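You operate a simulated robot arm through the tools that you are given. There is no shell and no other tool. Be economical: measure what you need, move in short steps, check, and stop when the job is done.

You run a simulated robot arm. Do the job below in one go: nothing can be reset, and whatever is moved stays where it is left.

JOB
Fetch the green fuse and set it in the steel pan. Take the brass angle bracket and leave it on the top of the pale green bench. Fetch the blue clip and stand it on the cream card. Press the plus one key three times. Shut the grey drawer. Put the tall steel block on the shelf under the hand folder. Put the blue-banded anvil block on the top of the purple bench away on the top of the black bench. The order is free. Set down upright: brass angle bracket, tall steel block.

Only the result counts: the job must be done as asked and must still hold three seconds after the hand-in. Knocking over, shifting, dropping, spilling or breaking anything else fails it.

ROBOT AND FRAMES
A 7-joint arm with a two-finger parallel gripper on a trunk, on a base that drives. Base frame: it is fixed to the floor where the robot stands at the start and does not move with it; the origin is under the middle of the robot, x ahead of it, y to its left, z up; the surface under the hand at the start is at about z = 85. Units: cm, rad, N and s.
With the tool pointing down near the work surface it reaches from about 28 to 72 cm from the robot's upright axis, wherever it stands. Its first joint turns from -2.897 to 2.897 rad. Places, roughly: blue clip (3x2x4 cm) [50, -10, 90]; blue-banded anvil block (4x4x5 cm) [-120, 210, 90]; brass angle bracket (5x4x5 cm) [50, 10, 90]; cream card [50, 0, 75]; green fuse (3x3x8 cm) [50, 0, 90]; grey drawer [-270, 1040, 60]; plus one key [-240, 700, 110]; shelf under the hand folder [80, 140, 40]; steel pan (24x22x8 cm) [60, 40, 90]; tall steel block (4x4x5 cm) [-100, 160, 90]; top of the black bench [60, 300, 80]; top of the pale green bench [-90, -50, 90]. Payload 1.57 kg.
The TCP is the grasp point between the finger pads, 3 cm short of the fingertips. In the tool frame z runs along the fingers and y along their closing line. Largest opening 8 cm; finger width 1.7, thickness 1.2; the body of the gripper, 4 by 8.2 cm, starts 8 cm behind the TCP.
Orientation is that of the tool frame in the base frame, as a unit quaternion [x, y, z, w]. With the fingers straight down and closing along the base's y, the tool's x points along the base's -x, its y along +y and its z along -z.

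CONTROLS
- The arm moves only by the tool jog_arm. Its argument "steps" is a list of rows, each an object of numbers (a shift or turn left out is 0, a gripper value left out holds the last): "x", "y", "z": the shift along the tool's x, y, z in units of 300 mm (1.0 is 300 mm); "ax", "ay", "az": the turn, a rotation vector about the tool's x, y, z in units of 90 degrees (1.0 is 90 degrees); "hand": the opening, from 0 (shut) to 1 (fully open). In form: [{"x": .., "y": .., "z": .., "ax": .., "ay": .., "az": .., "hand": ..}, ...]. A call has 1 to 8 rows; each row is the pose to reach, as a shift and turn from the pose commanded when the call began, along the tool's axes at that moment. A call with a number of a shift or a turn outside -1 to 1 is refused whole. A row lasts 0.2 s, in which the tool goes at most 5 cm and 0.15 rad; a call with a longer step from one row to the next is refused whole, and so is a gripper value outside its range. Where a pose cannot be reached the arm comes as near as it can. A force on the tool above 40 N (or 10 N above the force at the start of the call, whichever is more), or a blocked arm, ends the call early, and 0.2 s more pass. Each finger travels about 7.2 cm/s and halts on what it meets, pressing with about 36 N; the grip force reading is that of the motor and also rises with nothing between the fingers. The clock runs only during rows and for 0.2 s after the last one: add rows that repeat a pose to give the fingers time. It gives the time, the measured TCP pose, the force on the tool (base axes), the opening and the grip force at its end, in the units of the frame above (readings bear some noise), with the torque about the TCP (base axes, N m) and any sound that the robot's microphone picked up.
- Cameras (640 x 400 px; columns grow to the right, rows downward): "scene" is now at [-1.99, 7.56, 139.65]; the picture's right is [-0.77, -0.64, 0.00], its down [-0.36, 0.42, -0.83] and it looks along [0.54, -0.64, -0.55] (base axes); focal length 214 px, centre (320, 200). "wrist" rides on the gripper at [7.2, -0.7, -12.2] in the tool frame; the picture's right is [0.09, 1.00, 0.00], its down [-0.84, 0.08, -0.54] and it looks along [-0.54, 0.05, 0.84] (tool axes); focal length 238 px, centre (320, 200). There is no depth. A picture from a camera that has moved, and an enlarged one, comes with that camera's place and axes in the base frame and with its lens. The place of the scene camera against the robot may be out by one fixed shift of up to 1.8 cm in any direction.
- get_image(camera): a new picture of that camera. No time passes.
- slide_trunk(by): slides the trunk up (or, below 0, down) by that many cm; the arm and the scene camera ride with it, the base frame stays. It gives what a move gives, with no picture.
- drive_base(legs): drives the robot by 1 to 6 legs, each [ahead, left, turn to the left] in cm, cm and rad, along the robot's own axes; the way and the turn of a leg run together, so that a leg with both is an arc; at most 150 cm and 3.142 rad a leg. The arm and the cameras ride along, it lands a little off, and it stops where it bumps. It gives what a move gives.
- head_to(pan, tilt): turns the head with the scene camera to pan (to the left, within 1.501 rad either way) and tilt (down, from -0.506 to 1.204), counted from straight ahead of the robot. It gives what a move gives.
- enlarge(camera, box): a new picture of the part [left, top, right, bottom] of that camera's present view, enlarged. No time passes.
- sign_off(): hands the job in; it is judged then, once.

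Work in short steps. Places have to be worked out from the pictures, the camera data and where the tool is seen: move nearer, look again, correct. Check each grasp and each placing, and mend what went wrong. You have 186 turns and 164 pictures in all, those below and enlarged ones among them. Open the gripper and draw the arm clear of the work before you hand the job in, unless the task says otherwise; then end with one line.

The tools are called after "Emit:" as name(argument=value, ...) on one line, values as JSON. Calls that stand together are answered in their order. jog_arm: Moves the arm, as the interface text tells. Its arguments: {"type":"object","properties":{"steps":{"type":"array"}},"required":["steps"]} The other tools are called the same way: slide_trunk (by) slides the trunk up or down; drive_base (legs) drives the base; head_to (pan, tilt) turns the head that bears the scene camera; get_image (camera) takes a picture; enlarge (camera, box) takes an enlarged picture of a part of a camera's view; sign_off () hands the job in.

At the start:

```text
t: 0.0
tcp_pos: [40.55, -7.31, 121.45]
tool_rot: [0.0, 1.0, -0.001, 0.0]
wrist_force: [-0.4, -0.2, -0.4]
ft_torque: [-0.02, 0.0, 0.0]
finger_gap: 8.02
grasp_force: 0.0
trunk travel left (down, up): [-5.0, 6.5]
robot x, y, heading: [0.15, 0.3, 0.002]
head pan, tilt: [-0.871, 0.588]
```

scene: 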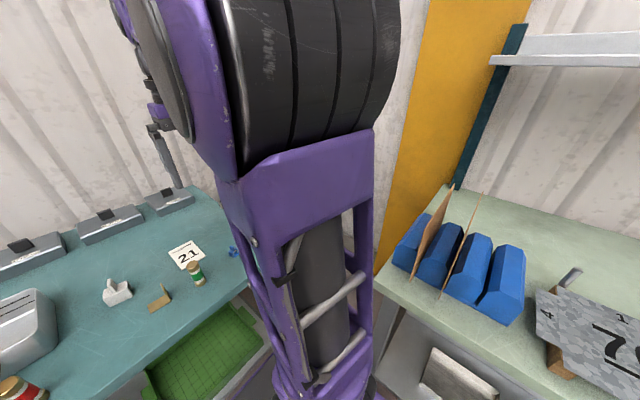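
wrist: 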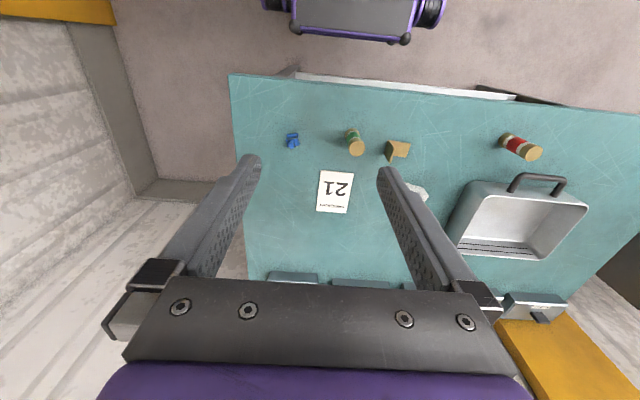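

I'll look at the teal bench straight ahead first, before moving anything.

Emit:
head_to(pan=0.0, tilt=0.75)

Emit:
get_image(camera="scene")

Emit:
enlarge(camera="wrist", box=[230, 80, 630, 330])

Emit:
head_to(pan=1.3, tilt=0.5)

Emit:
get_image(camera="scene")

Emit:
head_to(pan=-1.5, tilt=0.5)

Emit:
get_image(camera="scene")

```text
t: 1.2
tcp_pos: [40.44, -7.33, 121.46]
tool_rot: [0.0, 1.0, -0.001, 0.0]
wrist_force: [-0.2, -0.1, -0.6]
ft_torque: [-0.03, 0.0, -0.02]
finger_gap: 7.99
grasp_force: 0.0
trunk travel left (down, up): [-5.0, 6.5]
robot x, y, heading: [-0.16, 0.16, 0.001]
head pan, tilt: [0.0, 0.75]
```

```text
161 pictures are left
camera scene: at [0.58, 14.34, 138.25], right [0.0, -1.0, 0.0], down [-0.68, 0.0, -0.73], along [0.73, 0.0, -0.68], focal length 214 px, centre (320, 200)
```

scene: 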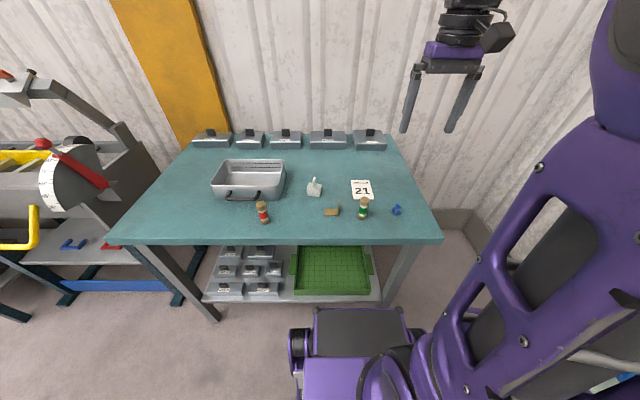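

```text
1.60 times, centred on (430, 205) of wrist
camera zoom: at [33.47, -8.08, 133.71], right [-0.09, 1.0, 0.0], down [0.84, 0.08, 0.54], along [0.54, 0.05, -0.84], focal length 381 px, centre (144, 192)
```

zoom: 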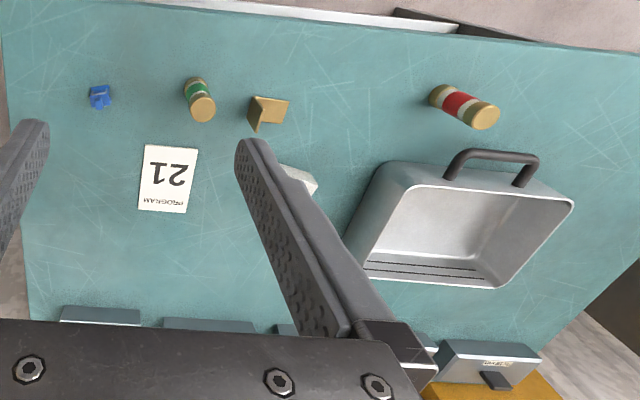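

```text
t: 2.6
tcp_pos: [40.66, -7.37, 121.55]
tool_rot: [0.0, 1.0, 0.0, -0.001]
wrist_force: [0.7, 1.1, -0.3]
ft_torque: [-0.03, 0.0, -0.02]
finger_gap: 8.01
grasp_force: 0.0
trunk travel left (down, up): [-5.0, 6.5]
robot x, y, heading: [0.32, -0.09, -0.004]
head pan, tilt: [1.3, 0.499]
```

```text
159 pictures are left
camera scene: at [1.3, 15.51, 140.4], right [0.13, -0.99, 0.0], down [-0.48, -0.06, -0.88], along [0.87, 0.11, -0.48], focal length 214 px, centre (320, 200)
```

scene: 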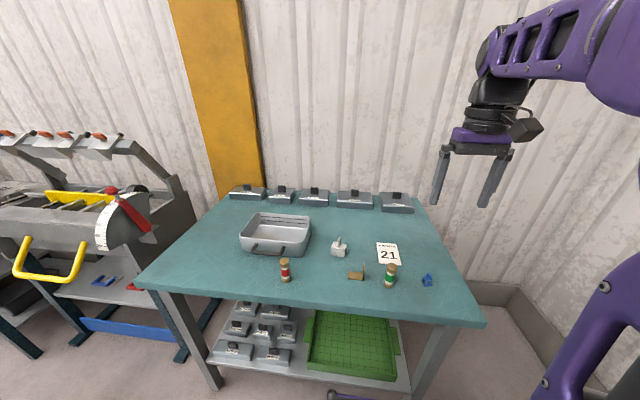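

```text
t: 5.1
tcp_pos: [40.47, -7.37, 121.45]
tool_rot: [0.0, 1.0, 0.0, 0.0]
wrist_force: [-0.2, 0.0, 0.5]
ft_torque: [-0.02, 0.05, -0.01]
finger_gap: 7.99
grasp_force: 0.0
trunk travel left (down, up): [-5.0, 6.5]
robot x, y, heading: [0.14, -0.14, 0.003]
head pan, tilt: [-1.499, 0.499]
```

```text
158 pictures are left
camera scene: at [-7.06, 5.28, 140.45], right [-1.0, -0.07, 0.0], down [-0.03, 0.48, -0.88], along [0.06, -0.88, -0.48], focal length 214 px, centre (320, 200)
```

scene: 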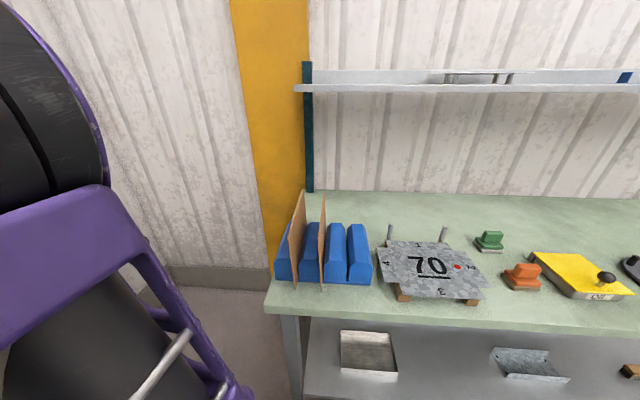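

The pan 1.3 picture seems to have come out at pan ≈0.13, so I'll look left again.

Emit:
head_to(pan=1.3, tilt=0.5)

Emit:
get_image(camera="scene")

```text
t: 7.6
tcp_pos: [40.66, -7.28, 121.22]
tool_rot: [0.0, 1.0, 0.0, -0.004]
wrist_force: [0.0, -0.3, -0.5]
ft_torque: [0.0, 0.01, 0.01]
finger_gap: 7.99
grasp_force: 0.1
trunk travel left (down, up): [-5.0, 6.5]
robot x, y, heading: [0.15, -0.04, -0.0]
head pan, tilt: [1.3, 0.499]
```

```text
157 pictures are left
camera scene: at [1.32, 15.7, 140.57], right [0.15, -0.99, 0.0], down [-0.46, -0.07, -0.88], along [0.87, 0.13, -0.47], focal length 214 px, centre (320, 200)
```

scene: 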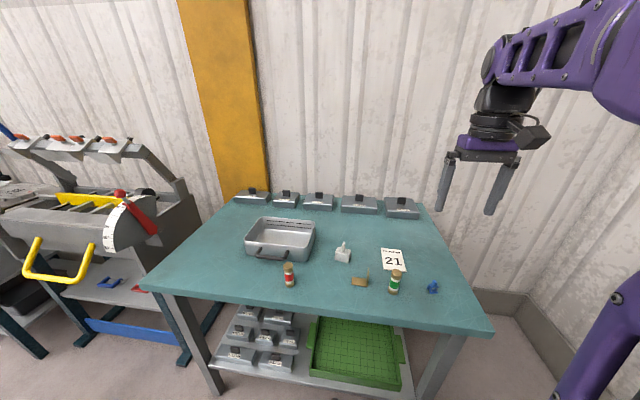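

The picture doesn't match the reported pan again. I'll test a smaller left pan.

Emit:
head_to(pan=0.6, tilt=0.4)

Emit:
get_image(camera="scene")

```text
t: 8.7
tcp_pos: [40.64, -7.28, 121.38]
tool_rot: [0.0, 1.0, 0.0, -0.002]
wrist_force: [0.2, -0.7, -0.2]
ft_torque: [-0.01, -0.02, -0.03]
finger_gap: 7.98
grasp_force: 0.0
trunk travel left (down, up): [-5.0, 6.5]
robot x, y, heading: [-0.0, -0.24, 0.003]
head pan, tilt: [0.6, 0.4]
```

```text
156 pictures are left
camera scene: at [1.42, 15.76, 141.2], right [0.15, -0.99, 0.0], down [-0.4, -0.06, -0.91], along [0.9, 0.14, -0.41], focal length 214 px, centre (320, 200)
```

scene: 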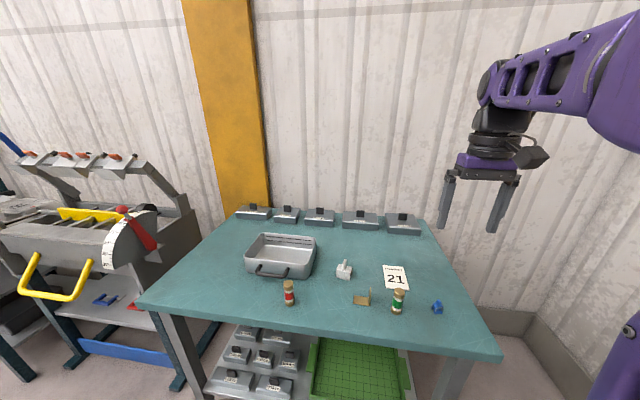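

Left pan looks limited to about 0.15, so I'll turn the base when I need to look left. The fuse is at about (48, -0.3), the bracket at (50, 9.5) and the clip at (50, -12.3). I'm moving above the fuse.

Emit:
jog_arm(steps=[{"x": -0.05, "y": 0.047, "z": 0.13}, {"x": -0.1, "y": 0.093, "z": 0.26}, {"x": -0.15, "y": 0.14, "z": 0.39}, {"x": -0.2, "y": 0.187, "z": 0.52}, {"x": -0.247, "y": 0.233, "z": 0.65}, {"x": -0.247, "y": 0.233, "z": 0.65}])

Emit:
get_image(camera="wrist")

Emit:
get_image(camera="scene")

```text
t: 10.1
tcp_pos: [47.95, -0.11, 101.73]
tool_rot: [-0.001, 1.0, 0.0, 0.0]
wrist_force: [0.2, -0.6, 0.2]
ft_torque: [-0.02, -0.01, 0.01]
finger_gap: 7.99
grasp_force: 0.0
trunk travel left (down, up): [-5.0, 6.5]
robot x, y, heading: [0.03, -0.13, 0.006]
head pan, tilt: [0.6, 0.4]
```

```text
155 pictures are left
camera wrist: at [40.83, -0.84, 114.04], right [-0.09, 1.0, 0.0], down [0.84, 0.08, 0.54], along [0.54, 0.05, -0.84], focal length 238 px, centre (320, 200)
```

wrist: 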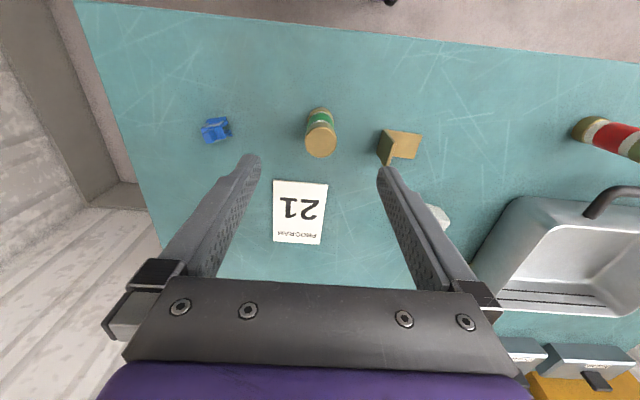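

```text
154 pictures are left
camera scene: at [-0.05, 19.59, 141.36], right [0.56, -0.83, 0.0], down [-0.32, -0.22, -0.92], along [0.76, 0.52, -0.39], focal length 214 px, centre (320, 200)
```

scene: 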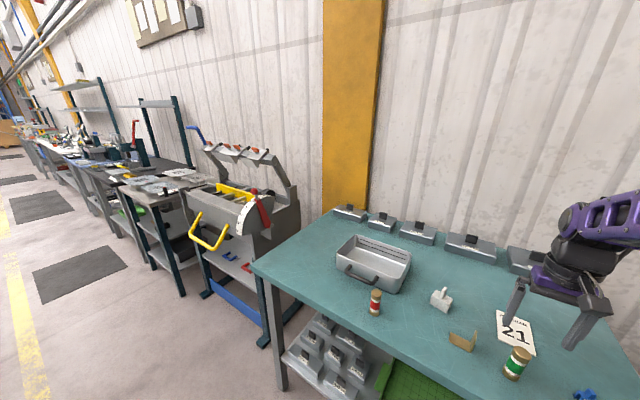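

The head does pan, it just lags until time passes. The fuse top reads (48.2, -0.1), so I'm descending and gripping.

Emit:
jog_arm(steps=[{"x": -0.007, "z": 0.15}, {"x": -0.007, "z": 0.3}, {"x": -0.007, "z": 0.4}, {"x": -0.007, "z": 0.4}, {"x": -0.007, "z": 0.4, "hand": 0}, {"x": -0.007, "z": 0.4, "hand": 0}, {"x": -0.007, "z": 0.4, "hand": 0}, {"x": -0.007, "z": 0.4, "hand": 0}])

Emit:
get_image(camera="wrist")

```text
t: 11.9
tcp_pos: [48.16, -0.57, 89.86]
tool_rot: [0.0, 1.0, 0.0, 0.0]
wrist_force: [-0.5, 0.2, -0.1]
ft_torque: [0.05, -0.02, -0.01]
finger_gap: 2.79
grasp_force: 35.8
trunk travel left (down, up): [-5.0, 6.5]
robot x, y, heading: [-0.11, 0.17, -0.002]
head pan, tilt: [0.6, 0.4]
```

```text
153 pictures are left
camera wrist: at [41.17, -1.31, 102.07], right [-0.09, 1.0, 0.0], down [0.84, 0.08, 0.54], along [0.54, 0.05, -0.84], focal length 238 px, centre (320, 200)
```

wrist: 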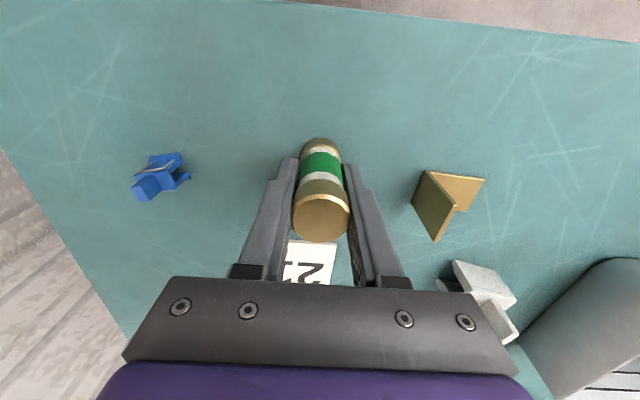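

The fuse is gripped. I'm lifting it, then driving left to bring the pan within reach.

Emit:
jog_arm(steps=[{"z": -0.16}, {"z": -0.32}, {"z": -0.48}, {"z": -0.6}])

Emit:
drive_base(legs=[[0, 32, 0]])

Emit:
get_image(camera="wrist")

Emit:
head_to(pan=-0.1, tilt=0.8)

Emit:
get_image(camera="scene")

```text
t: 12.9
tcp_pos: [48.09, -0.29, 107.7]
tool_rot: [0.0, 1.0, 0.0, 0.0]
wrist_force: [0.8, 0.0, -0.8]
ft_torque: [0.01, 0.01, -0.02]
finger_gap: 2.8
grasp_force: 36.1
trunk travel left (down, up): [-5.0, 6.5]
robot x, y, heading: [0.22, 0.21, 0.001]
head pan, tilt: [0.6, 0.4]
```

```text
t: 16.5
tcp_pos: [48.1, 31.41, 107.71]
tool_rot: [0.001, 1.0, 0.0, 0.0]
wrist_force: [-0.7, 0.0, -0.1]
ft_torque: [0.0, 0.03, -0.03]
finger_gap: 2.74
grasp_force: 36.2
trunk travel left (down, up): [-5.0, 6.5]
robot x, y, heading: [0.11, 31.58, -0.0]
head pan, tilt: [0.6, 0.4]
```

```text
152 pictures are left
camera wrist: at [41.05, 30.67, 119.98], right [-0.09, 1.0, 0.0], down [0.84, 0.08, 0.54], along [0.54, 0.05, -0.84], focal length 238 px, centre (320, 200)
```

wrist: 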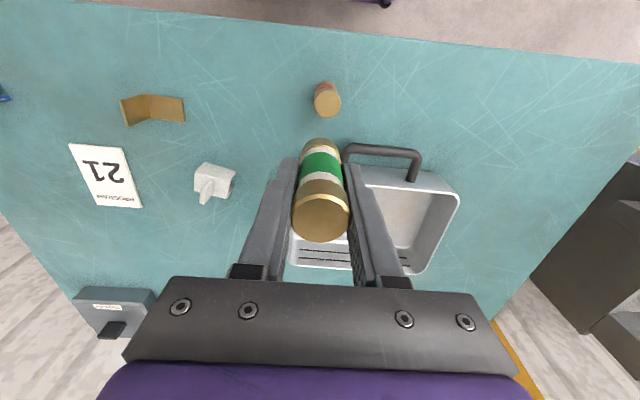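

```text
t: 17.6
tcp_pos: [48.09, 31.42, 107.69]
tool_rot: [0.001, 1.0, -0.001, 0.0]
wrist_force: [0.5, 0.7, 0.1]
ft_torque: [0.0, 0.02, 0.02]
finger_gap: 2.77
grasp_force: 35.9
trunk travel left (down, up): [-5.0, 6.5]
robot x, y, heading: [0.28, 31.79, -0.005]
head pan, tilt: [-0.099, 0.799]
```

```text
151 pictures are left
camera scene: at [0.37, 45.28, 137.85], right [-0.1, -0.99, 0.0], down [-0.71, 0.07, -0.7], along [0.69, -0.07, -0.72], focal length 214 px, centre (320, 200)
```

scene: 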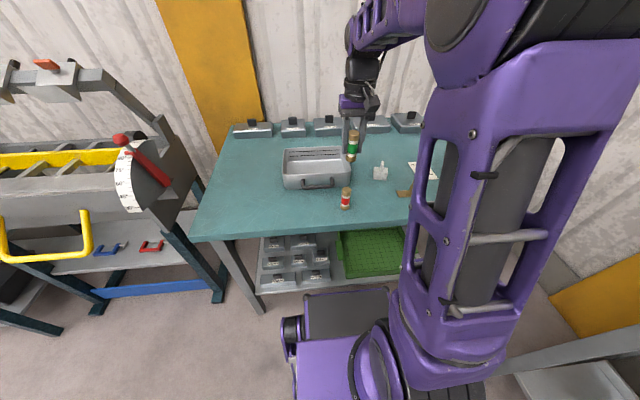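

The pan's inside centre is about (63.5, 40). I'm moving the fuse above it, then lowering part way.

Emit:
jog_arm(steps=[{"x": -0.14, "y": 0.08}, {"x": -0.28, "y": 0.16}, {"x": -0.42, "y": 0.24}, {"x": -0.51, "y": 0.287}, {"x": -0.51, "y": 0.287, "z": 0.15}, {"x": -0.51, "y": 0.287, "z": 0.3}, {"x": -0.51, "y": 0.287, "z": 0.3}])

Emit:
get_image(camera="wrist")

Emit:
enlarge(camera="scene", box=[220, 90, 460, 240])

```text
t: 19.2
tcp_pos: [63.65, 39.71, 98.76]
tool_rot: [0.001, 1.0, 0.0, 0.0]
wrist_force: [0.9, -0.3, -1.1]
ft_torque: [0.0, 0.03, -0.01]
finger_gap: 2.78
grasp_force: 36.3
trunk travel left (down, up): [-5.0, 6.5]
robot x, y, heading: [-0.17, 31.5, -0.001]
head pan, tilt: [-0.099, 0.799]
```

```text
150 pictures are left
camera wrist: at [56.59, 39.06, 111.06], right [-0.09, 1.0, 0.0], down [0.84, 0.08, 0.54], along [0.54, 0.05, -0.84], focal length 238 px, centre (320, 200)
```

wrist: 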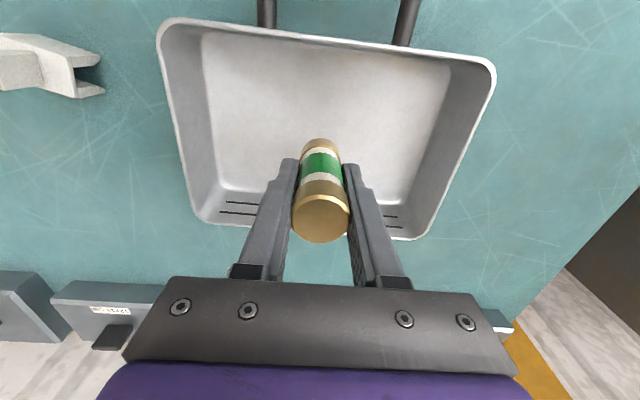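

```text
2.67 times, centred on (340, 165) of scene
camera zoom: at [0.38, 45.27, 137.85], right [-0.1, -0.99, 0.0], down [-0.71, 0.07, -0.7], along [0.69, -0.07, -0.72], focal length 572 px, centre (267, 293)
```

zoom: 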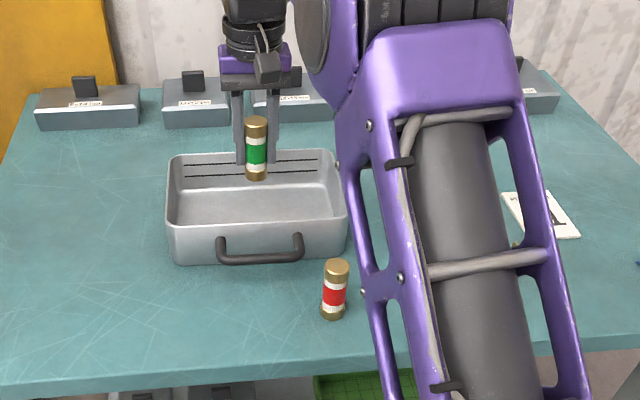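

The fuse is over the floor centre of the pan. I'm lowering it to just above the floor.

Emit:
jog_arm(steps=[{"z": 0.1}, {"z": 0.2}, {"z": 0.235}, {"z": 0.25}, {"z": 0.25}])

Emit:
get_image(camera="wrist")

```text
t: 20.4
tcp_pos: [63.41, 39.99, 91.22]
tool_rot: [0.001, 1.0, 0.0, 0.0]
wrist_force: [0.3, -1.0, -0.9]
ft_torque: [-0.01, 0.0, -0.01]
finger_gap: 2.78
grasp_force: 36.2
trunk travel left (down, up): [-5.0, 6.5]
robot x, y, heading: [0.42, 31.89, -0.001]
head pan, tilt: [-0.099, 0.799]
```

```text
148 pictures are left
camera wrist: at [56.43, 39.31, 103.56], right [-0.09, 1.0, 0.0], down [0.84, 0.08, 0.54], along [0.54, 0.05, -0.84], focal length 238 px, centre (320, 200)
```

wrist: 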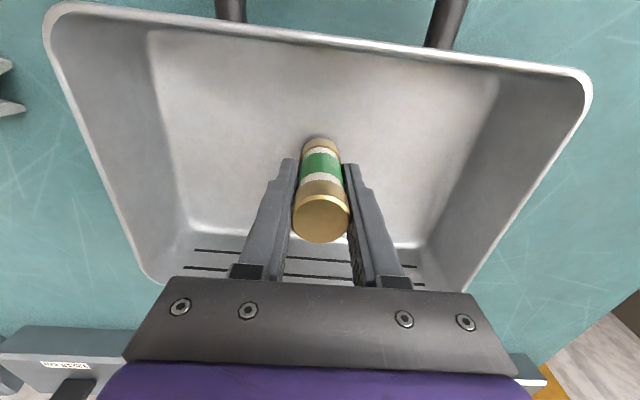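

No contact yet, so I'm easing down in small steps until it touches.

Emit:
jog_arm(steps=[{"z": 0.01}, {"z": 0.017}, {"z": 0.022}, {"z": 0.022}])

```text
t: 21.4
tcp_pos: [63.45, 39.93, 90.44]
tool_rot: [0.0, 1.0, 0.0, 0.0]
wrist_force: [0.4, -0.3, -1.5]
ft_torque: [0.0, 0.0, -0.03]
finger_gap: 2.78
grasp_force: 36.0
trunk travel left (down, up): [-5.0, 6.5]
robot x, y, heading: [0.29, 31.53, -0.001]
head pan, tilt: [-0.099, 0.799]
```

It's within millimetres of the floor, so I'm releasing and rising.

Emit:
jog_arm(steps=[{"z": 0.005}, {"z": 0.005, "hand": 0.5}, {"z": 0.005, "hand": 0.8}, {"z": 0.005, "hand": 0.8}, {"z": -0.15, "hand": 0.8}, {"z": -0.3, "hand": 0.8}, {"z": -0.45, "hand": 0.8}, {"z": -0.55, "hand": 0.8}])

Emit:
get_image(camera="wrist")

```text
t: 23.2
tcp_pos: [63.47, 39.98, 107.25]
tool_rot: [0.0, 1.0, 0.001, 0.0]
wrist_force: [0.0, 0.3, 0.0]
ft_torque: [0.0, 0.04, -0.01]
finger_gap: 6.38
grasp_force: 0.0
trunk travel left (down, up): [-5.0, 6.5]
robot x, y, heading: [-0.04, 32.21, 0.002]
head pan, tilt: [-0.099, 0.799]
```

```text
147 pictures are left
camera wrist: at [56.35, 39.29, 119.56], right [-0.09, 1.0, 0.0], down [0.84, 0.08, 0.54], along [0.54, 0.05, -0.84], focal length 238 px, centre (320, 200)
```

wrist: 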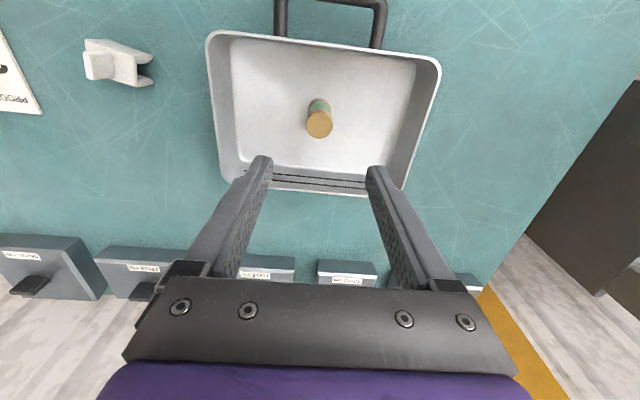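

The fuse stands in the pan. I'm driving back right to get the clip and inspect the card area.

Emit:
jog_arm(steps=[{"x": 0.15}, {"x": 0.3}, {"x": 0.45, "hand": 1}, {"x": 0.5, "hand": 1}])

Emit:
drive_base(legs=[[0, -40, 0]])

Emit:
head_to(pan=0.0, tilt=0.85)

Emit:
get_image(camera="wrist")

Emit:
get_image(camera="scene")

```text
t: 24.2
tcp_pos: [48.39, 40.03, 107.0]
tool_rot: [0.001, 1.0, 0.0, 0.0]
wrist_force: [0.2, 0.6, -0.6]
ft_torque: [0.02, 0.0, 0.04]
finger_gap: 8.0
grasp_force: 0.1
trunk travel left (down, up): [-5.0, 6.5]
robot x, y, heading: [-0.22, 31.65, -0.001]
head pan, tilt: [-0.099, 0.799]
```

```text
t: 28.2
tcp_pos: [48.49, 2.92, 106.8]
tool_rot: [-0.001, 1.0, 0.0, 0.0]
wrist_force: [-0.9, -1.0, 1.1]
ft_torque: [0.0, 0.01, 0.0]
finger_gap: 8.01
grasp_force: 0.0
trunk travel left (down, up): [-5.0, 6.5]
robot x, y, heading: [0.12, -5.54, 0.005]
head pan, tilt: [-0.099, 0.799]
stopped in leg 1: the robot was blocked; the commanded pose is now the measured one
```

```text
t: 28.8
tcp_pos: [48.37, 3.03, 106.91]
tool_rot: [-0.001, 1.0, -0.001, -0.001]
wrist_force: [-0.5, -0.1, -0.3]
ft_torque: [0.0, 0.0, 0.0]
finger_gap: 7.99
grasp_force: 0.1
trunk travel left (down, up): [-5.0, 6.5]
robot x, y, heading: [0.1, -5.53, 0.005]
head pan, tilt: [0.0, 0.85]
```

```text
146 pictures are left
camera wrist: at [41.36, 2.26, 119.16], right [-0.09, 1.0, 0.0], down [0.84, 0.08, 0.54], along [0.54, 0.05, -0.84], focal length 238 px, centre (320, 200)
```

wrist: 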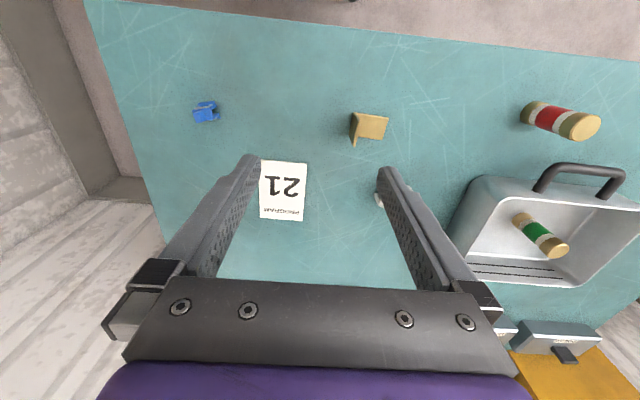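

```text
145 pictures are left
camera scene: at [0.11, 8.82, 137.45], right [0.0, -1.0, 0.0], down [-0.75, 0.0, -0.66], along [0.66, 0.0, -0.75], focal length 214 px, centre (320, 200)
```

scene: 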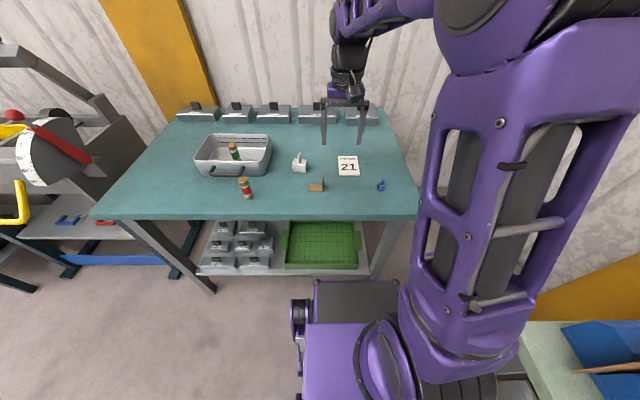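

I nudged the pale green bench on the right, so I'll back off 4 cm. Then I'll move over the clip at (49.8, -12) to see how it sits.

Emit:
drive_base(legs=[[0, 4, 0]])

Emit:
jog_arm(steps=[{"x": 0.01, "y": -0.15}, {"x": 0.02, "y": -0.3}, {"x": 0.03, "y": -0.45}, {"x": 0.03, "y": -0.6}, {"x": 0.03, "y": -0.63, "z": 0.1}, {"x": 0.03, "y": -0.63, "z": 0.23}, {"x": 0.03, "y": -0.63, "z": 0.23}])

Emit:
get_image(camera="wrist")

Emit:
get_image(camera="scene")

```text
t: 29.9
tcp_pos: [48.37, 7.01, 106.79]
tool_rot: [-0.001, 1.0, 0.0, 0.0]
wrist_force: [0.1, -0.9, -0.3]
ft_torque: [0.01, 0.01, 0.01]
finger_gap: 8.01
grasp_force: 0.1
trunk travel left (down, up): [-5.0, 6.5]
robot x, y, heading: [0.14, -1.63, 0.004]
head pan, tilt: [0.0, 0.85]
```

```text
t: 31.5
tcp_pos: [47.15, -12.0, 99.95]
tool_rot: [-0.001, 1.0, 0.0, 0.0]
wrist_force: [1.0, -0.7, -1.1]
ft_torque: [0.02, 0.0, 0.04]
finger_gap: 8.0
grasp_force: 0.1
trunk travel left (down, up): [-5.0, 6.5]
robot x, y, heading: [-0.02, -1.69, 0.003]
head pan, tilt: [0.0, 0.85]
```

```text
144 pictures are left
camera wrist: at [40.13, -12.77, 112.36], right [-0.09, 1.0, 0.0], down [0.84, 0.08, 0.54], along [0.54, 0.05, -0.84], focal length 238 px, centre (320, 200)
```

wrist: 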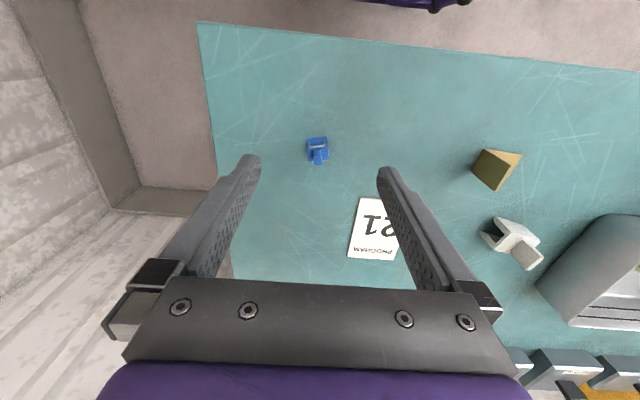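

```text
143 pictures are left
camera scene: at [0.11, 12.77, 137.45], right [0.0, -1.0, 0.0], down [-0.75, 0.0, -0.66], along [0.66, 0.0, -0.75], focal length 214 px, centre (320, 200)
```

scene: 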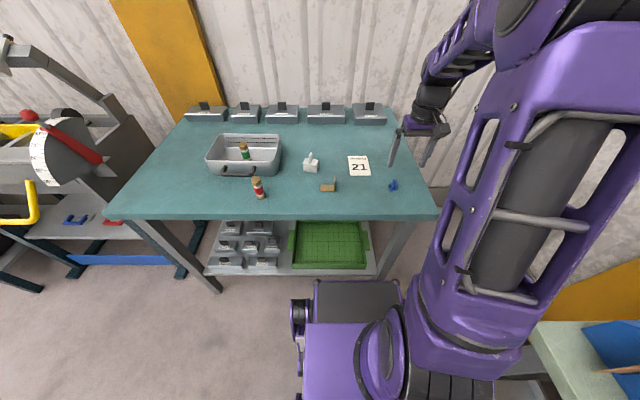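

I moved x the wrong way slightly. I'm enlarging the clip before choosing the grip.

Emit:
enlarge(camera="wrist", box=[270, 110, 370, 190])

Emit:
enlarge(camera="scene", box=[350, 150, 430, 210])

```text
5.00 times, centred on (320, 150) of wrist
camera zoom: at [40.13, -12.77, 112.36], right [-0.09, 1.0, 0.0], down [0.84, 0.08, 0.54], along [0.54, 0.05, -0.84], focal length 1192 px, centre (320, 450)
```

zoom: 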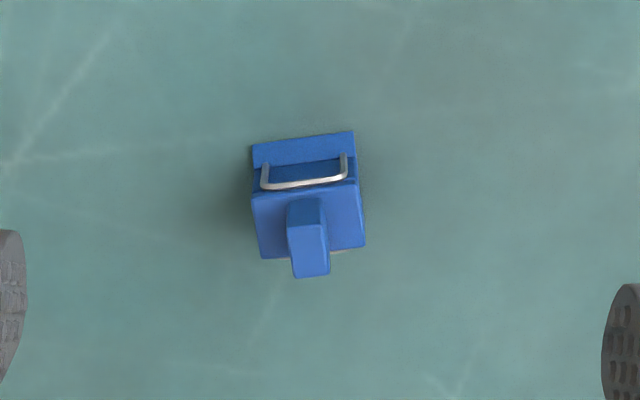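

```text
6.67 times, centred on (390, 180) of scene
camera zoom: at [0.11, 12.77, 137.45], right [0.0, -1.0, 0.0], down [-0.75, 0.0, -0.66], along [0.66, 0.0, -0.75], focal length 1430 px, centre (-147, 333)
```

zoom: 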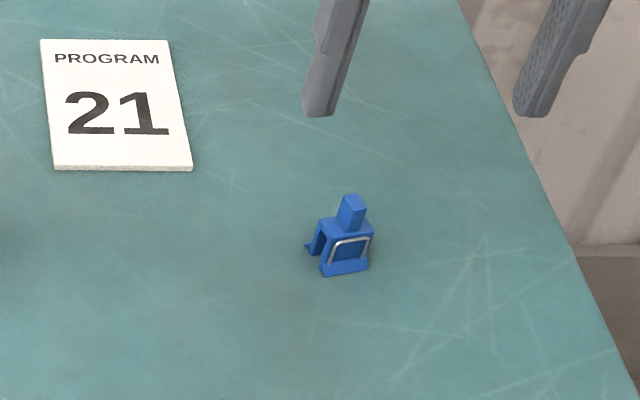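

The clip stands upright with its tab on top, at about (50.4, -12.1) and turned roughly 0.2 rad. I'm aligning, lowering to just above the bench and gripping.

Emit:
jog_arm(steps=[{"x": -0.06, "y": -0.003, "z": 0.1, "az": -0.065}, {"x": -0.108, "y": -0.003, "z": 0.22, "az": -0.127}, {"x": -0.108, "y": -0.003, "z": 0.33, "az": -0.127}, {"x": -0.108, "y": -0.003, "z": 0.378, "az": -0.127}, {"x": -0.108, "y": -0.003, "z": 0.378, "az": -0.127}])

Emit:
get_image(camera="wrist")

```text
t: 32.7
tcp_pos: [50.9, -11.89, 88.76]
tool_rot: [-0.101, 0.995, -0.001, 0.0]
wrist_force: [0.6, -0.2, 0.6]
ft_torque: [0.0, -0.04, -0.03]
finger_gap: 8.02
grasp_force: 0.0
trunk travel left (down, up): [-5.0, 6.5]
robot x, y, heading: [-0.09, -1.22, 0.005]
head pan, tilt: [0.0, 0.85]
```

```text
140 pictures are left
camera wrist: at [44.08, -14.04, 101.02], right [-0.29, 0.96, 0.0], down [0.8, 0.24, 0.54], along [0.52, 0.16, -0.84], focal length 238 px, centre (320, 200)
```

wrist: 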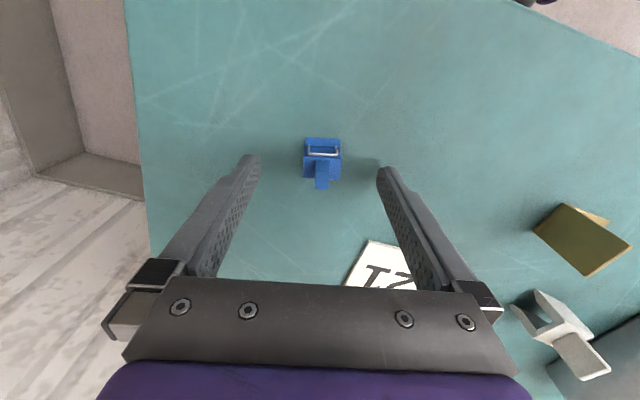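

Centred between the fingers, so I'm closing.

Emit:
jog_arm(steps=[{"z": 0.01, "hand": 0.5}, {"z": 0.01, "hand": 0}, {"z": 0.01, "hand": 0}, {"z": 0.01, "hand": 0}, {"z": 0.01, "hand": 0}])

Emit:
jog_arm(steps=[{"z": -0.12}, {"z": -0.24}, {"z": -0.3}])

Emit:
get_image(camera="wrist")

```text
t: 33.9
tcp_pos: [50.8, -11.94, 88.44]
tool_rot: [-0.101, 0.995, 0.0, 0.0]
wrist_force: [0.1, 0.2, -0.5]
ft_torque: [0.0, -0.03, -0.03]
finger_gap: 2.24
grasp_force: 35.5
trunk travel left (down, up): [-5.0, 6.5]
robot x, y, heading: [0.13, -1.57, 0.006]
head pan, tilt: [0.0, 0.85]
```

```text
t: 34.7
tcp_pos: [50.63, -12.13, 97.3]
tool_rot: [-0.101, 0.995, 0.001, 0.001]
wrist_force: [-0.6, -0.2, -0.5]
ft_torque: [0.01, 0.01, -0.01]
finger_gap: 2.26
grasp_force: 35.7
trunk travel left (down, up): [-5.0, 6.5]
robot x, y, heading: [0.39, -1.5, 0.005]
head pan, tilt: [0.0, 0.85]
```

```text
139 pictures are left
camera wrist: at [43.91, -14.31, 109.6], right [-0.29, 0.96, 0.0], down [0.8, 0.24, 0.54], along [0.52, 0.16, -0.84], focal length 238 px, centre (320, 200)
```

wrist: 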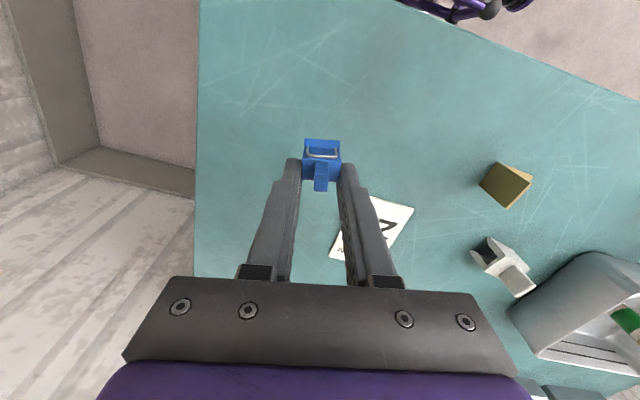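

Clip is held. I'm moving it over the card centre at about (62, -2), turning back to square.

Emit:
jog_arm(steps=[{"x": -0.11, "y": 0.065, "az": 0.04}, {"x": -0.22, "y": 0.13, "az": 0.08}, {"x": -0.33, "y": 0.195, "az": 0.127}, {"x": -0.434, "y": 0.255, "az": 0.127}, {"x": -0.434, "y": 0.255, "z": 0.1, "az": 0.127}, {"x": -0.434, "y": 0.255, "z": 0.15, "az": 0.127}, {"x": -0.434, "y": 0.255, "z": 0.15, "az": 0.127}])

Emit:
get_image(camera="wrist")

Emit:
get_image(camera="scene")

```text
t: 36.3
tcp_pos: [62.16, -1.95, 92.83]
tool_rot: [-0.001, 1.0, -0.001, 0.0]
wrist_force: [0.5, 0.1, -0.5]
ft_torque: [0.01, -0.02, 0.02]
finger_gap: 2.28
grasp_force: 35.3
trunk travel left (down, up): [-5.0, 6.5]
robot x, y, heading: [-0.11, -1.39, -0.001]
head pan, tilt: [0.0, 0.85]
```

```text
138 pictures are left
camera wrist: at [55.05, -2.7, 104.97], right [-0.09, 1.0, 0.0], down [0.84, 0.08, 0.54], along [0.54, 0.05, -0.84], focal length 238 px, centre (320, 200)
```

wrist: 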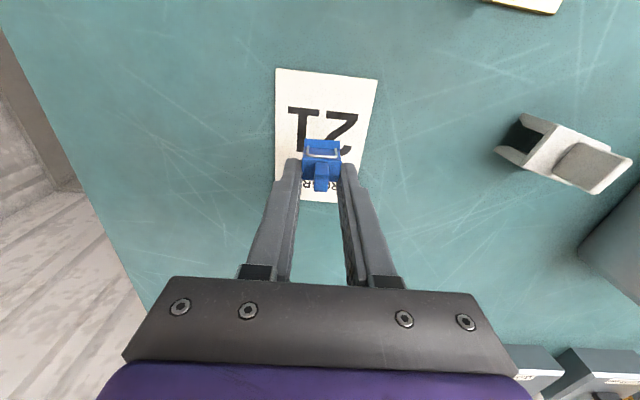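

```text
137 pictures are left
camera scene: at [0.1, 12.77, 137.45], right [0.0, -1.0, 0.0], down [-0.75, 0.0, -0.66], along [0.66, 0.0, -0.75], focal length 214 px, centre (320, 200)
```

scene: 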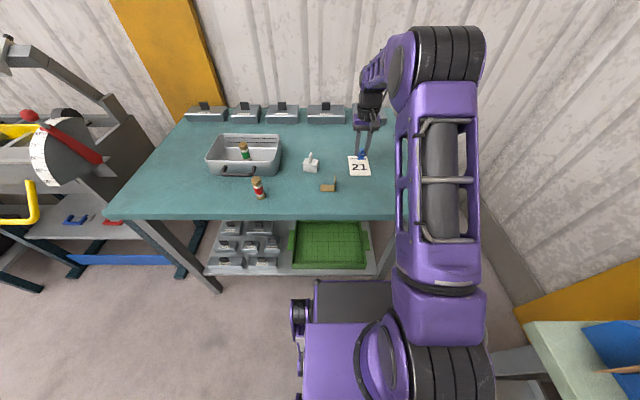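

The clip is over the card centre. I'm lowering it to the card and releasing.

Emit:
jog_arm(steps=[{"x": 0.02, "z": 0.08}, {"x": 0.02, "z": 0.12}, {"x": 0.02, "z": 0.132}, {"x": 0.02, "z": 0.138}, {"x": 0.02, "z": 0.138}])

Emit:
get_image(camera="wrist")

```text
t: 37.5
tcp_pos: [61.49, -1.88, 88.98]
tool_rot: [-0.001, 1.0, 0.0, 0.002]
wrist_force: [1.4, -0.2, 19.9]
ft_torque: [0.03, 0.13, -0.01]
finger_gap: 2.26
grasp_force: 34.8
trunk travel left (down, up): [-5.0, 6.5]
robot x, y, heading: [0.48, -1.59, 0.004]
head pan, tilt: [0.0, 0.85]
```

```text
136 pictures are left
camera wrist: at [54.34, -2.59, 101.16], right [-0.09, 1.0, 0.0], down [0.83, 0.08, 0.55], along [0.54, 0.05, -0.84], focal length 238 px, centre (320, 200)
```

wrist: 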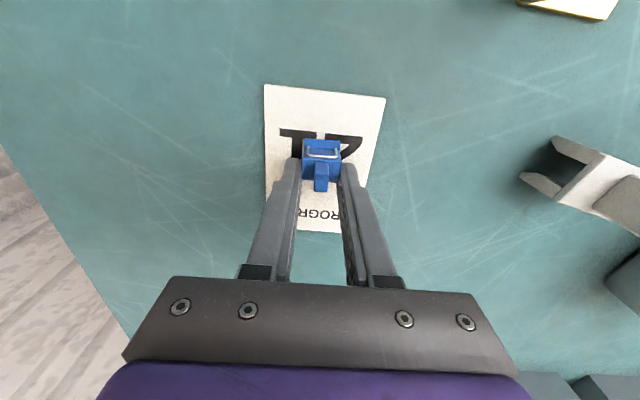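

Contact is felt (20 N). I'm easing up a hair, opening and rising.

Emit:
jog_arm(steps=[{"z": -0.006}, {"z": -0.006, "hand": 0.4}, {"z": -0.006, "hand": 0.7}, {"z": -0.006, "hand": 0.7}, {"z": -0.12, "hand": 0.7}, {"z": -0.26, "hand": 0.7}, {"z": -0.4, "hand": 0.9}, {"z": -0.45, "hand": 1}])

Emit:
get_image(camera="wrist")

```text
t: 39.3
tcp_pos: [61.55, -2.06, 102.32]
tool_rot: [0.0, 1.0, 0.001, 0.0]
wrist_force: [0.2, 0.1, -0.8]
ft_torque: [0.01, 0.01, 0.0]
finger_gap: 7.96
grasp_force: 0.0
trunk travel left (down, up): [-5.0, 6.5]
robot x, y, heading: [0.05, -1.62, 0.005]
head pan, tilt: [0.0, 0.85]
```

```text
135 pictures are left
camera wrist: at [54.46, -2.72, 114.55], right [-0.09, 1.0, 0.0], down [0.84, 0.08, 0.54], along [0.54, 0.05, -0.84], focal length 238 px, centre (320, 200)
```

wrist: 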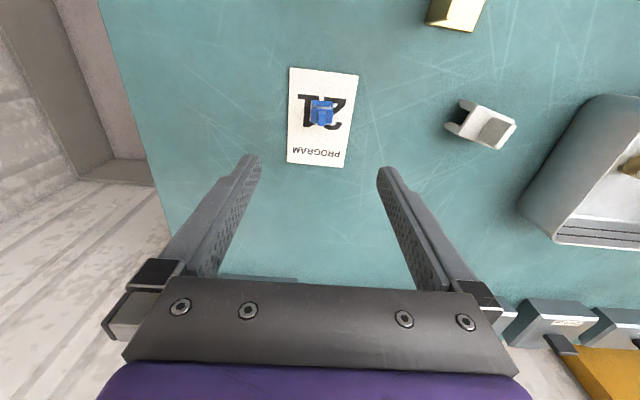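

The clip stands on the card. Next is the brass bracket, so I'm moving above it.

Emit:
jog_arm(steps=[{"x": 0.11, "y": 0.095}, {"x": 0.22, "y": 0.19}, {"x": 0.33, "y": 0.285}, {"x": 0.44, "y": 0.383}, {"x": 0.44, "y": 0.383}])

Emit:
enlarge(camera="wrist", box=[240, 80, 400, 180])

Emit:
enlarge(camera="scene", box=[280, 145, 380, 207])

```text
t: 40.5
tcp_pos: [48.27, 9.79, 101.99]
tool_rot: [-0.001, 1.0, 0.0, 0.0]
wrist_force: [0.6, -0.6, -0.4]
ft_torque: [0.02, 0.02, -0.01]
finger_gap: 8.04
grasp_force: 0.0
trunk travel left (down, up): [-5.0, 6.5]
robot x, y, heading: [0.06, -1.12, 0.003]
head pan, tilt: [0.0, 0.85]
```

```text
4.00 times, centred on (320, 130) of wrist
camera zoom: at [41.08, 8.9, 114.33], right [-0.09, 1.0, 0.0], down [0.84, 0.08, 0.54], along [0.54, 0.05, -0.84], focal length 953 px, centre (320, 480)
```

zoom: 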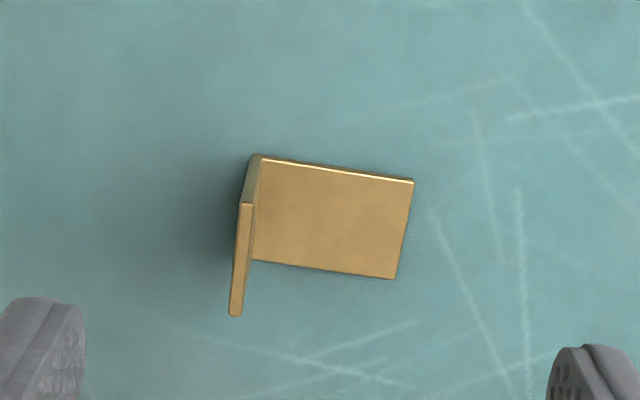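

```text
6.40 times, centred on (330, 176) of scene
camera zoom: at [0.09, 12.77, 137.45], right [0.0, -1.0, 0.0], down [-0.75, 0.0, -0.66], along [0.66, 0.0, -0.75], focal length 1373 px, centre (256, 354)
```

zoom: 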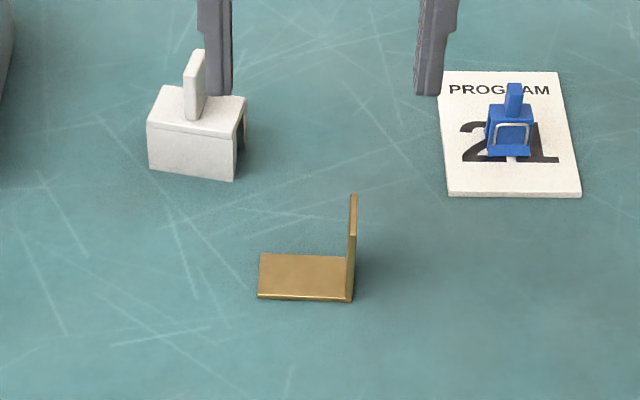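

The bracket's upright wall is at y≈7.6, x 48.6–51.8, top at about z 89.8, with the base plate toward +y. I'm gripping the wall with the tips kept above the plate.

Emit:
jog_arm(steps=[{"x": -0.064, "y": -0.071, "z": 0.12}, {"x": -0.064, "y": -0.071, "z": 0.26}, {"x": -0.064, "y": -0.071, "z": 0.36}, {"x": -0.064, "y": -0.071, "z": 0.42}, {"x": -0.064, "y": -0.071, "z": 0.42}])

Emit:
get_image(camera="wrist")

```text
t: 41.7
tcp_pos: [49.96, 7.27, 89.7]
tool_rot: [-0.001, 1.0, 0.0, 0.0]
wrist_force: [-0.6, -0.7, -0.3]
ft_torque: [0.02, -0.03, 0.01]
finger_gap: 8.01
grasp_force: 0.0
trunk travel left (down, up): [-5.0, 6.5]
robot x, y, heading: [0.15, -1.56, 0.003]
head pan, tilt: [0.0, 0.85]
```

```text
132 pictures are left
camera wrist: at [42.91, 6.55, 101.96], right [-0.09, 1.0, 0.0], down [0.84, 0.08, 0.54], along [0.54, 0.05, -0.84], focal length 238 px, centre (320, 200)
```

wrist: 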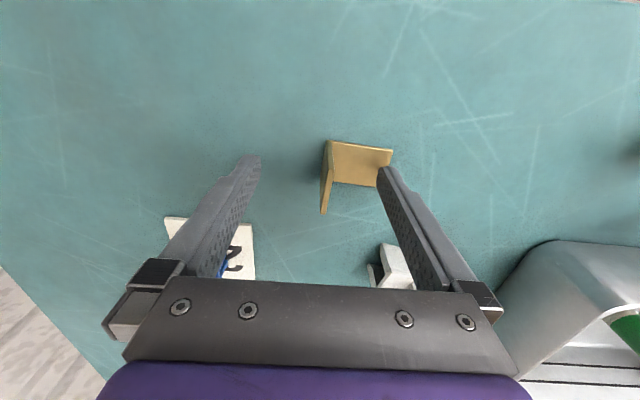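

Well placed, so I'm closing, then lifting.

Emit:
jog_arm(steps=[{"z": 0.008, "hand": 0.5}, {"z": 0.008, "hand": 0.2}, {"z": 0.008, "hand": 0}, {"z": 0.008, "hand": 0}, {"z": 0.008, "hand": 0}, {"z": 0.008, "hand": 0}])

Emit:
jog_arm(steps=[{"z": -0.1}, {"z": -0.25}, {"z": -0.4}, {"z": -0.55}, {"z": -0.6}])

Emit:
get_image(camera="wrist")

Emit:
head_to(pan=-1.5, tilt=0.6)

Emit:
jog_arm(steps=[{"z": 0}, {"z": 0}, {"z": 0}, {"z": 0}])

Emit:
get_image(camera="scene")

```text
t: 43.1
tcp_pos: [50.06, 7.31, 89.5]
tool_rot: [0.0, 1.0, 0.0, -0.001]
wrist_force: [-0.4, 1.0, 0.5]
ft_torque: [0.02, -0.01, 0.0]
finger_gap: 0.37
grasp_force: 24.5
trunk travel left (down, up): [-5.0, 6.5]
robot x, y, heading: [0.43, -1.71, -0.0]
head pan, tilt: [0.0, 0.85]
```

```text
t: 44.3
tcp_pos: [50.1, 7.39, 107.58]
tool_rot: [-0.002, 1.0, 0.0, 0.0]
wrist_force: [0.4, -0.1, -0.8]
ft_torque: [-0.03, 0.04, -0.01]
finger_gap: 0.36
grasp_force: 24.2
trunk travel left (down, up): [-5.0, 6.5]
robot x, y, heading: [0.05, -1.49, 0.005]
head pan, tilt: [0.0, 0.85]
```

```text
131 pictures are left
camera wrist: at [43.06, 6.69, 119.84], right [-0.09, 1.0, 0.0], down [0.84, 0.08, 0.54], along [0.54, 0.05, -0.84], focal length 238 px, centre (320, 200)
```

wrist: 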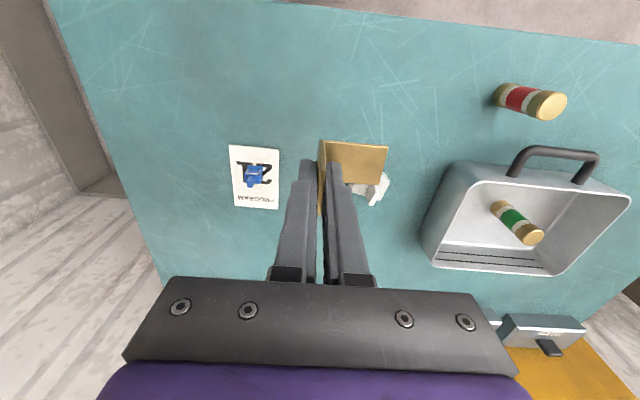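

```text
t: 45.9
tcp_pos: [50.12, 7.31, 107.49]
tool_rot: [0.0, 1.0, -0.001, 0.001]
wrist_force: [0.6, 0.1, 0.1]
ft_torque: [0.01, -0.01, 0.02]
finger_gap: 0.36
grasp_force: 24.8
trunk travel left (down, up): [-5.0, 6.5]
robot x, y, heading: [-0.13, -1.86, 0.003]
head pan, tilt: [-1.499, 0.6]
```

```text
t: 46.9
tcp_pos: [50.23, 7.42, 107.41]
tool_rot: [-0.001, 1.0, 0.0, 0.0]
wrist_force: [0.3, -1.1, -0.3]
ft_torque: [-0.02, 0.0, 0.0]
finger_gap: 0.35
grasp_force: 24.9
trunk travel left (down, up): [-5.0, 6.5]
robot x, y, heading: [-0.33, -1.53, 0.002]
head pan, tilt: [-1.499, 0.6]
```

```text
130 pictures are left
camera scene: at [-7.05, 3.92, 139.54], right [-1.0, -0.08, 0.0], down [-0.04, 0.56, -0.83], along [0.06, -0.82, -0.56], focal length 214 px, centre (320, 200)
```

scene: 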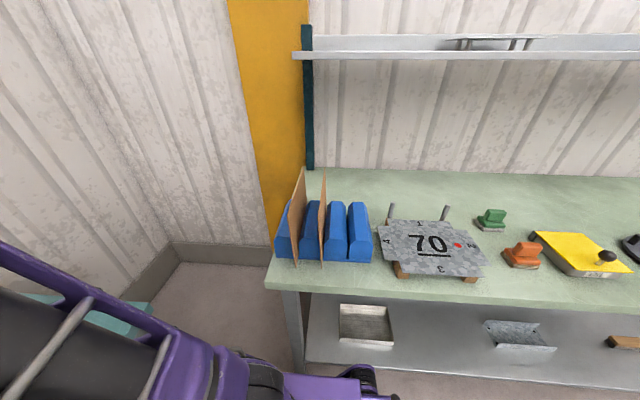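

The bracket is held. I'm backing away from the teal bench and turning right to face the pale green bench.

Emit:
drive_base(legs=[[-50, 14, 0], [0, 0, -1.57]])

Emit:
head_to(pan=0.0, tilt=0.7)

Emit:
jog_arm(steps=[{"z": 0}, {"z": 0}, {"z": 0}, {"z": 0}])

Emit:
get_image(camera="scene")

Emit:
get_image(camera="wrist")

```text
t: 53.9
tcp_pos: [-41.12, -37.84, 107.57]
tool_rot: [0.708, 0.706, 0.0, 0.0]
wrist_force: [-0.5, -0.6, -0.6]
ft_torque: [0.02, 0.0, 0.02]
finger_gap: 0.35
grasp_force: 24.6
trunk travel left (down, up): [-5.0, 6.5]
robot x, y, heading: [-50.0, 12.43, -1.571]
head pan, tilt: [-1.499, 0.6]
```

```text
t: 55.5
tcp_pos: [-41.23, -37.94, 107.55]
tool_rot: [0.708, 0.706, 0.0, 0.0]
wrist_force: [-0.1, 0.4, -1.0]
ft_torque: [0.0, -0.02, -0.01]
finger_gap: 0.33
grasp_force: 25.4
trunk travel left (down, up): [-5.0, 6.5]
robot x, y, heading: [-49.86, 11.98, -1.571]
head pan, tilt: [0.0, 0.7]
```

```text
t: 56.5
tcp_pos: [-41.32, -38.0, 107.47]
tool_rot: [0.708, 0.706, 0.0, -0.001]
wrist_force: [0.6, 0.4, -0.3]
ft_torque: [-0.02, 0.0, -0.01]
finger_gap: 0.36
grasp_force: 24.2
trunk travel left (down, up): [-5.0, 6.5]
robot x, y, heading: [-49.96, 11.89, -1.574]
head pan, tilt: [0.0, 0.7]
```

```text
129 pictures are left
camera scene: at [-34.65, 13.03, 138.67], right [-1.0, 0.0, 0.0], down [0.0, 0.64, -0.76], along [0.0, -0.76, -0.64], focal length 214 px, centre (320, 200)
```

scene: 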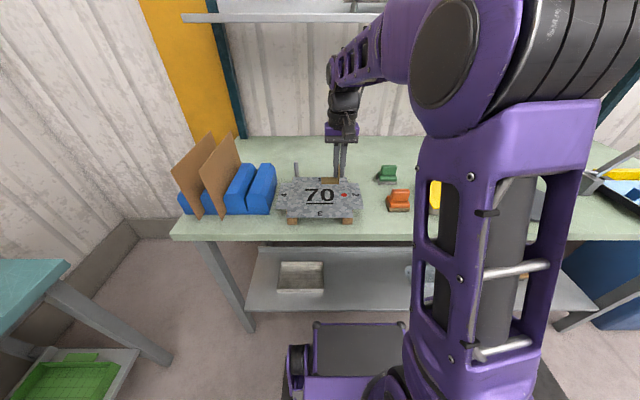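

```text
128 pictures are left
camera wrist: at [-41.69, -30.78, 119.8], right [1.0, 0.09, 0.0], down [0.07, -0.84, 0.54], along [0.05, -0.54, -0.84], focal length 238 px, centre (320, 200)
```

wrist: 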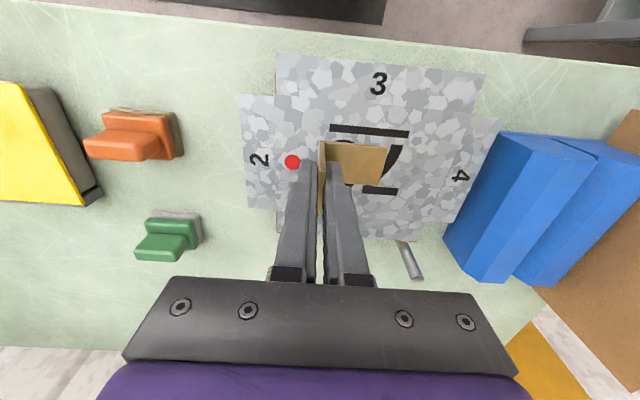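

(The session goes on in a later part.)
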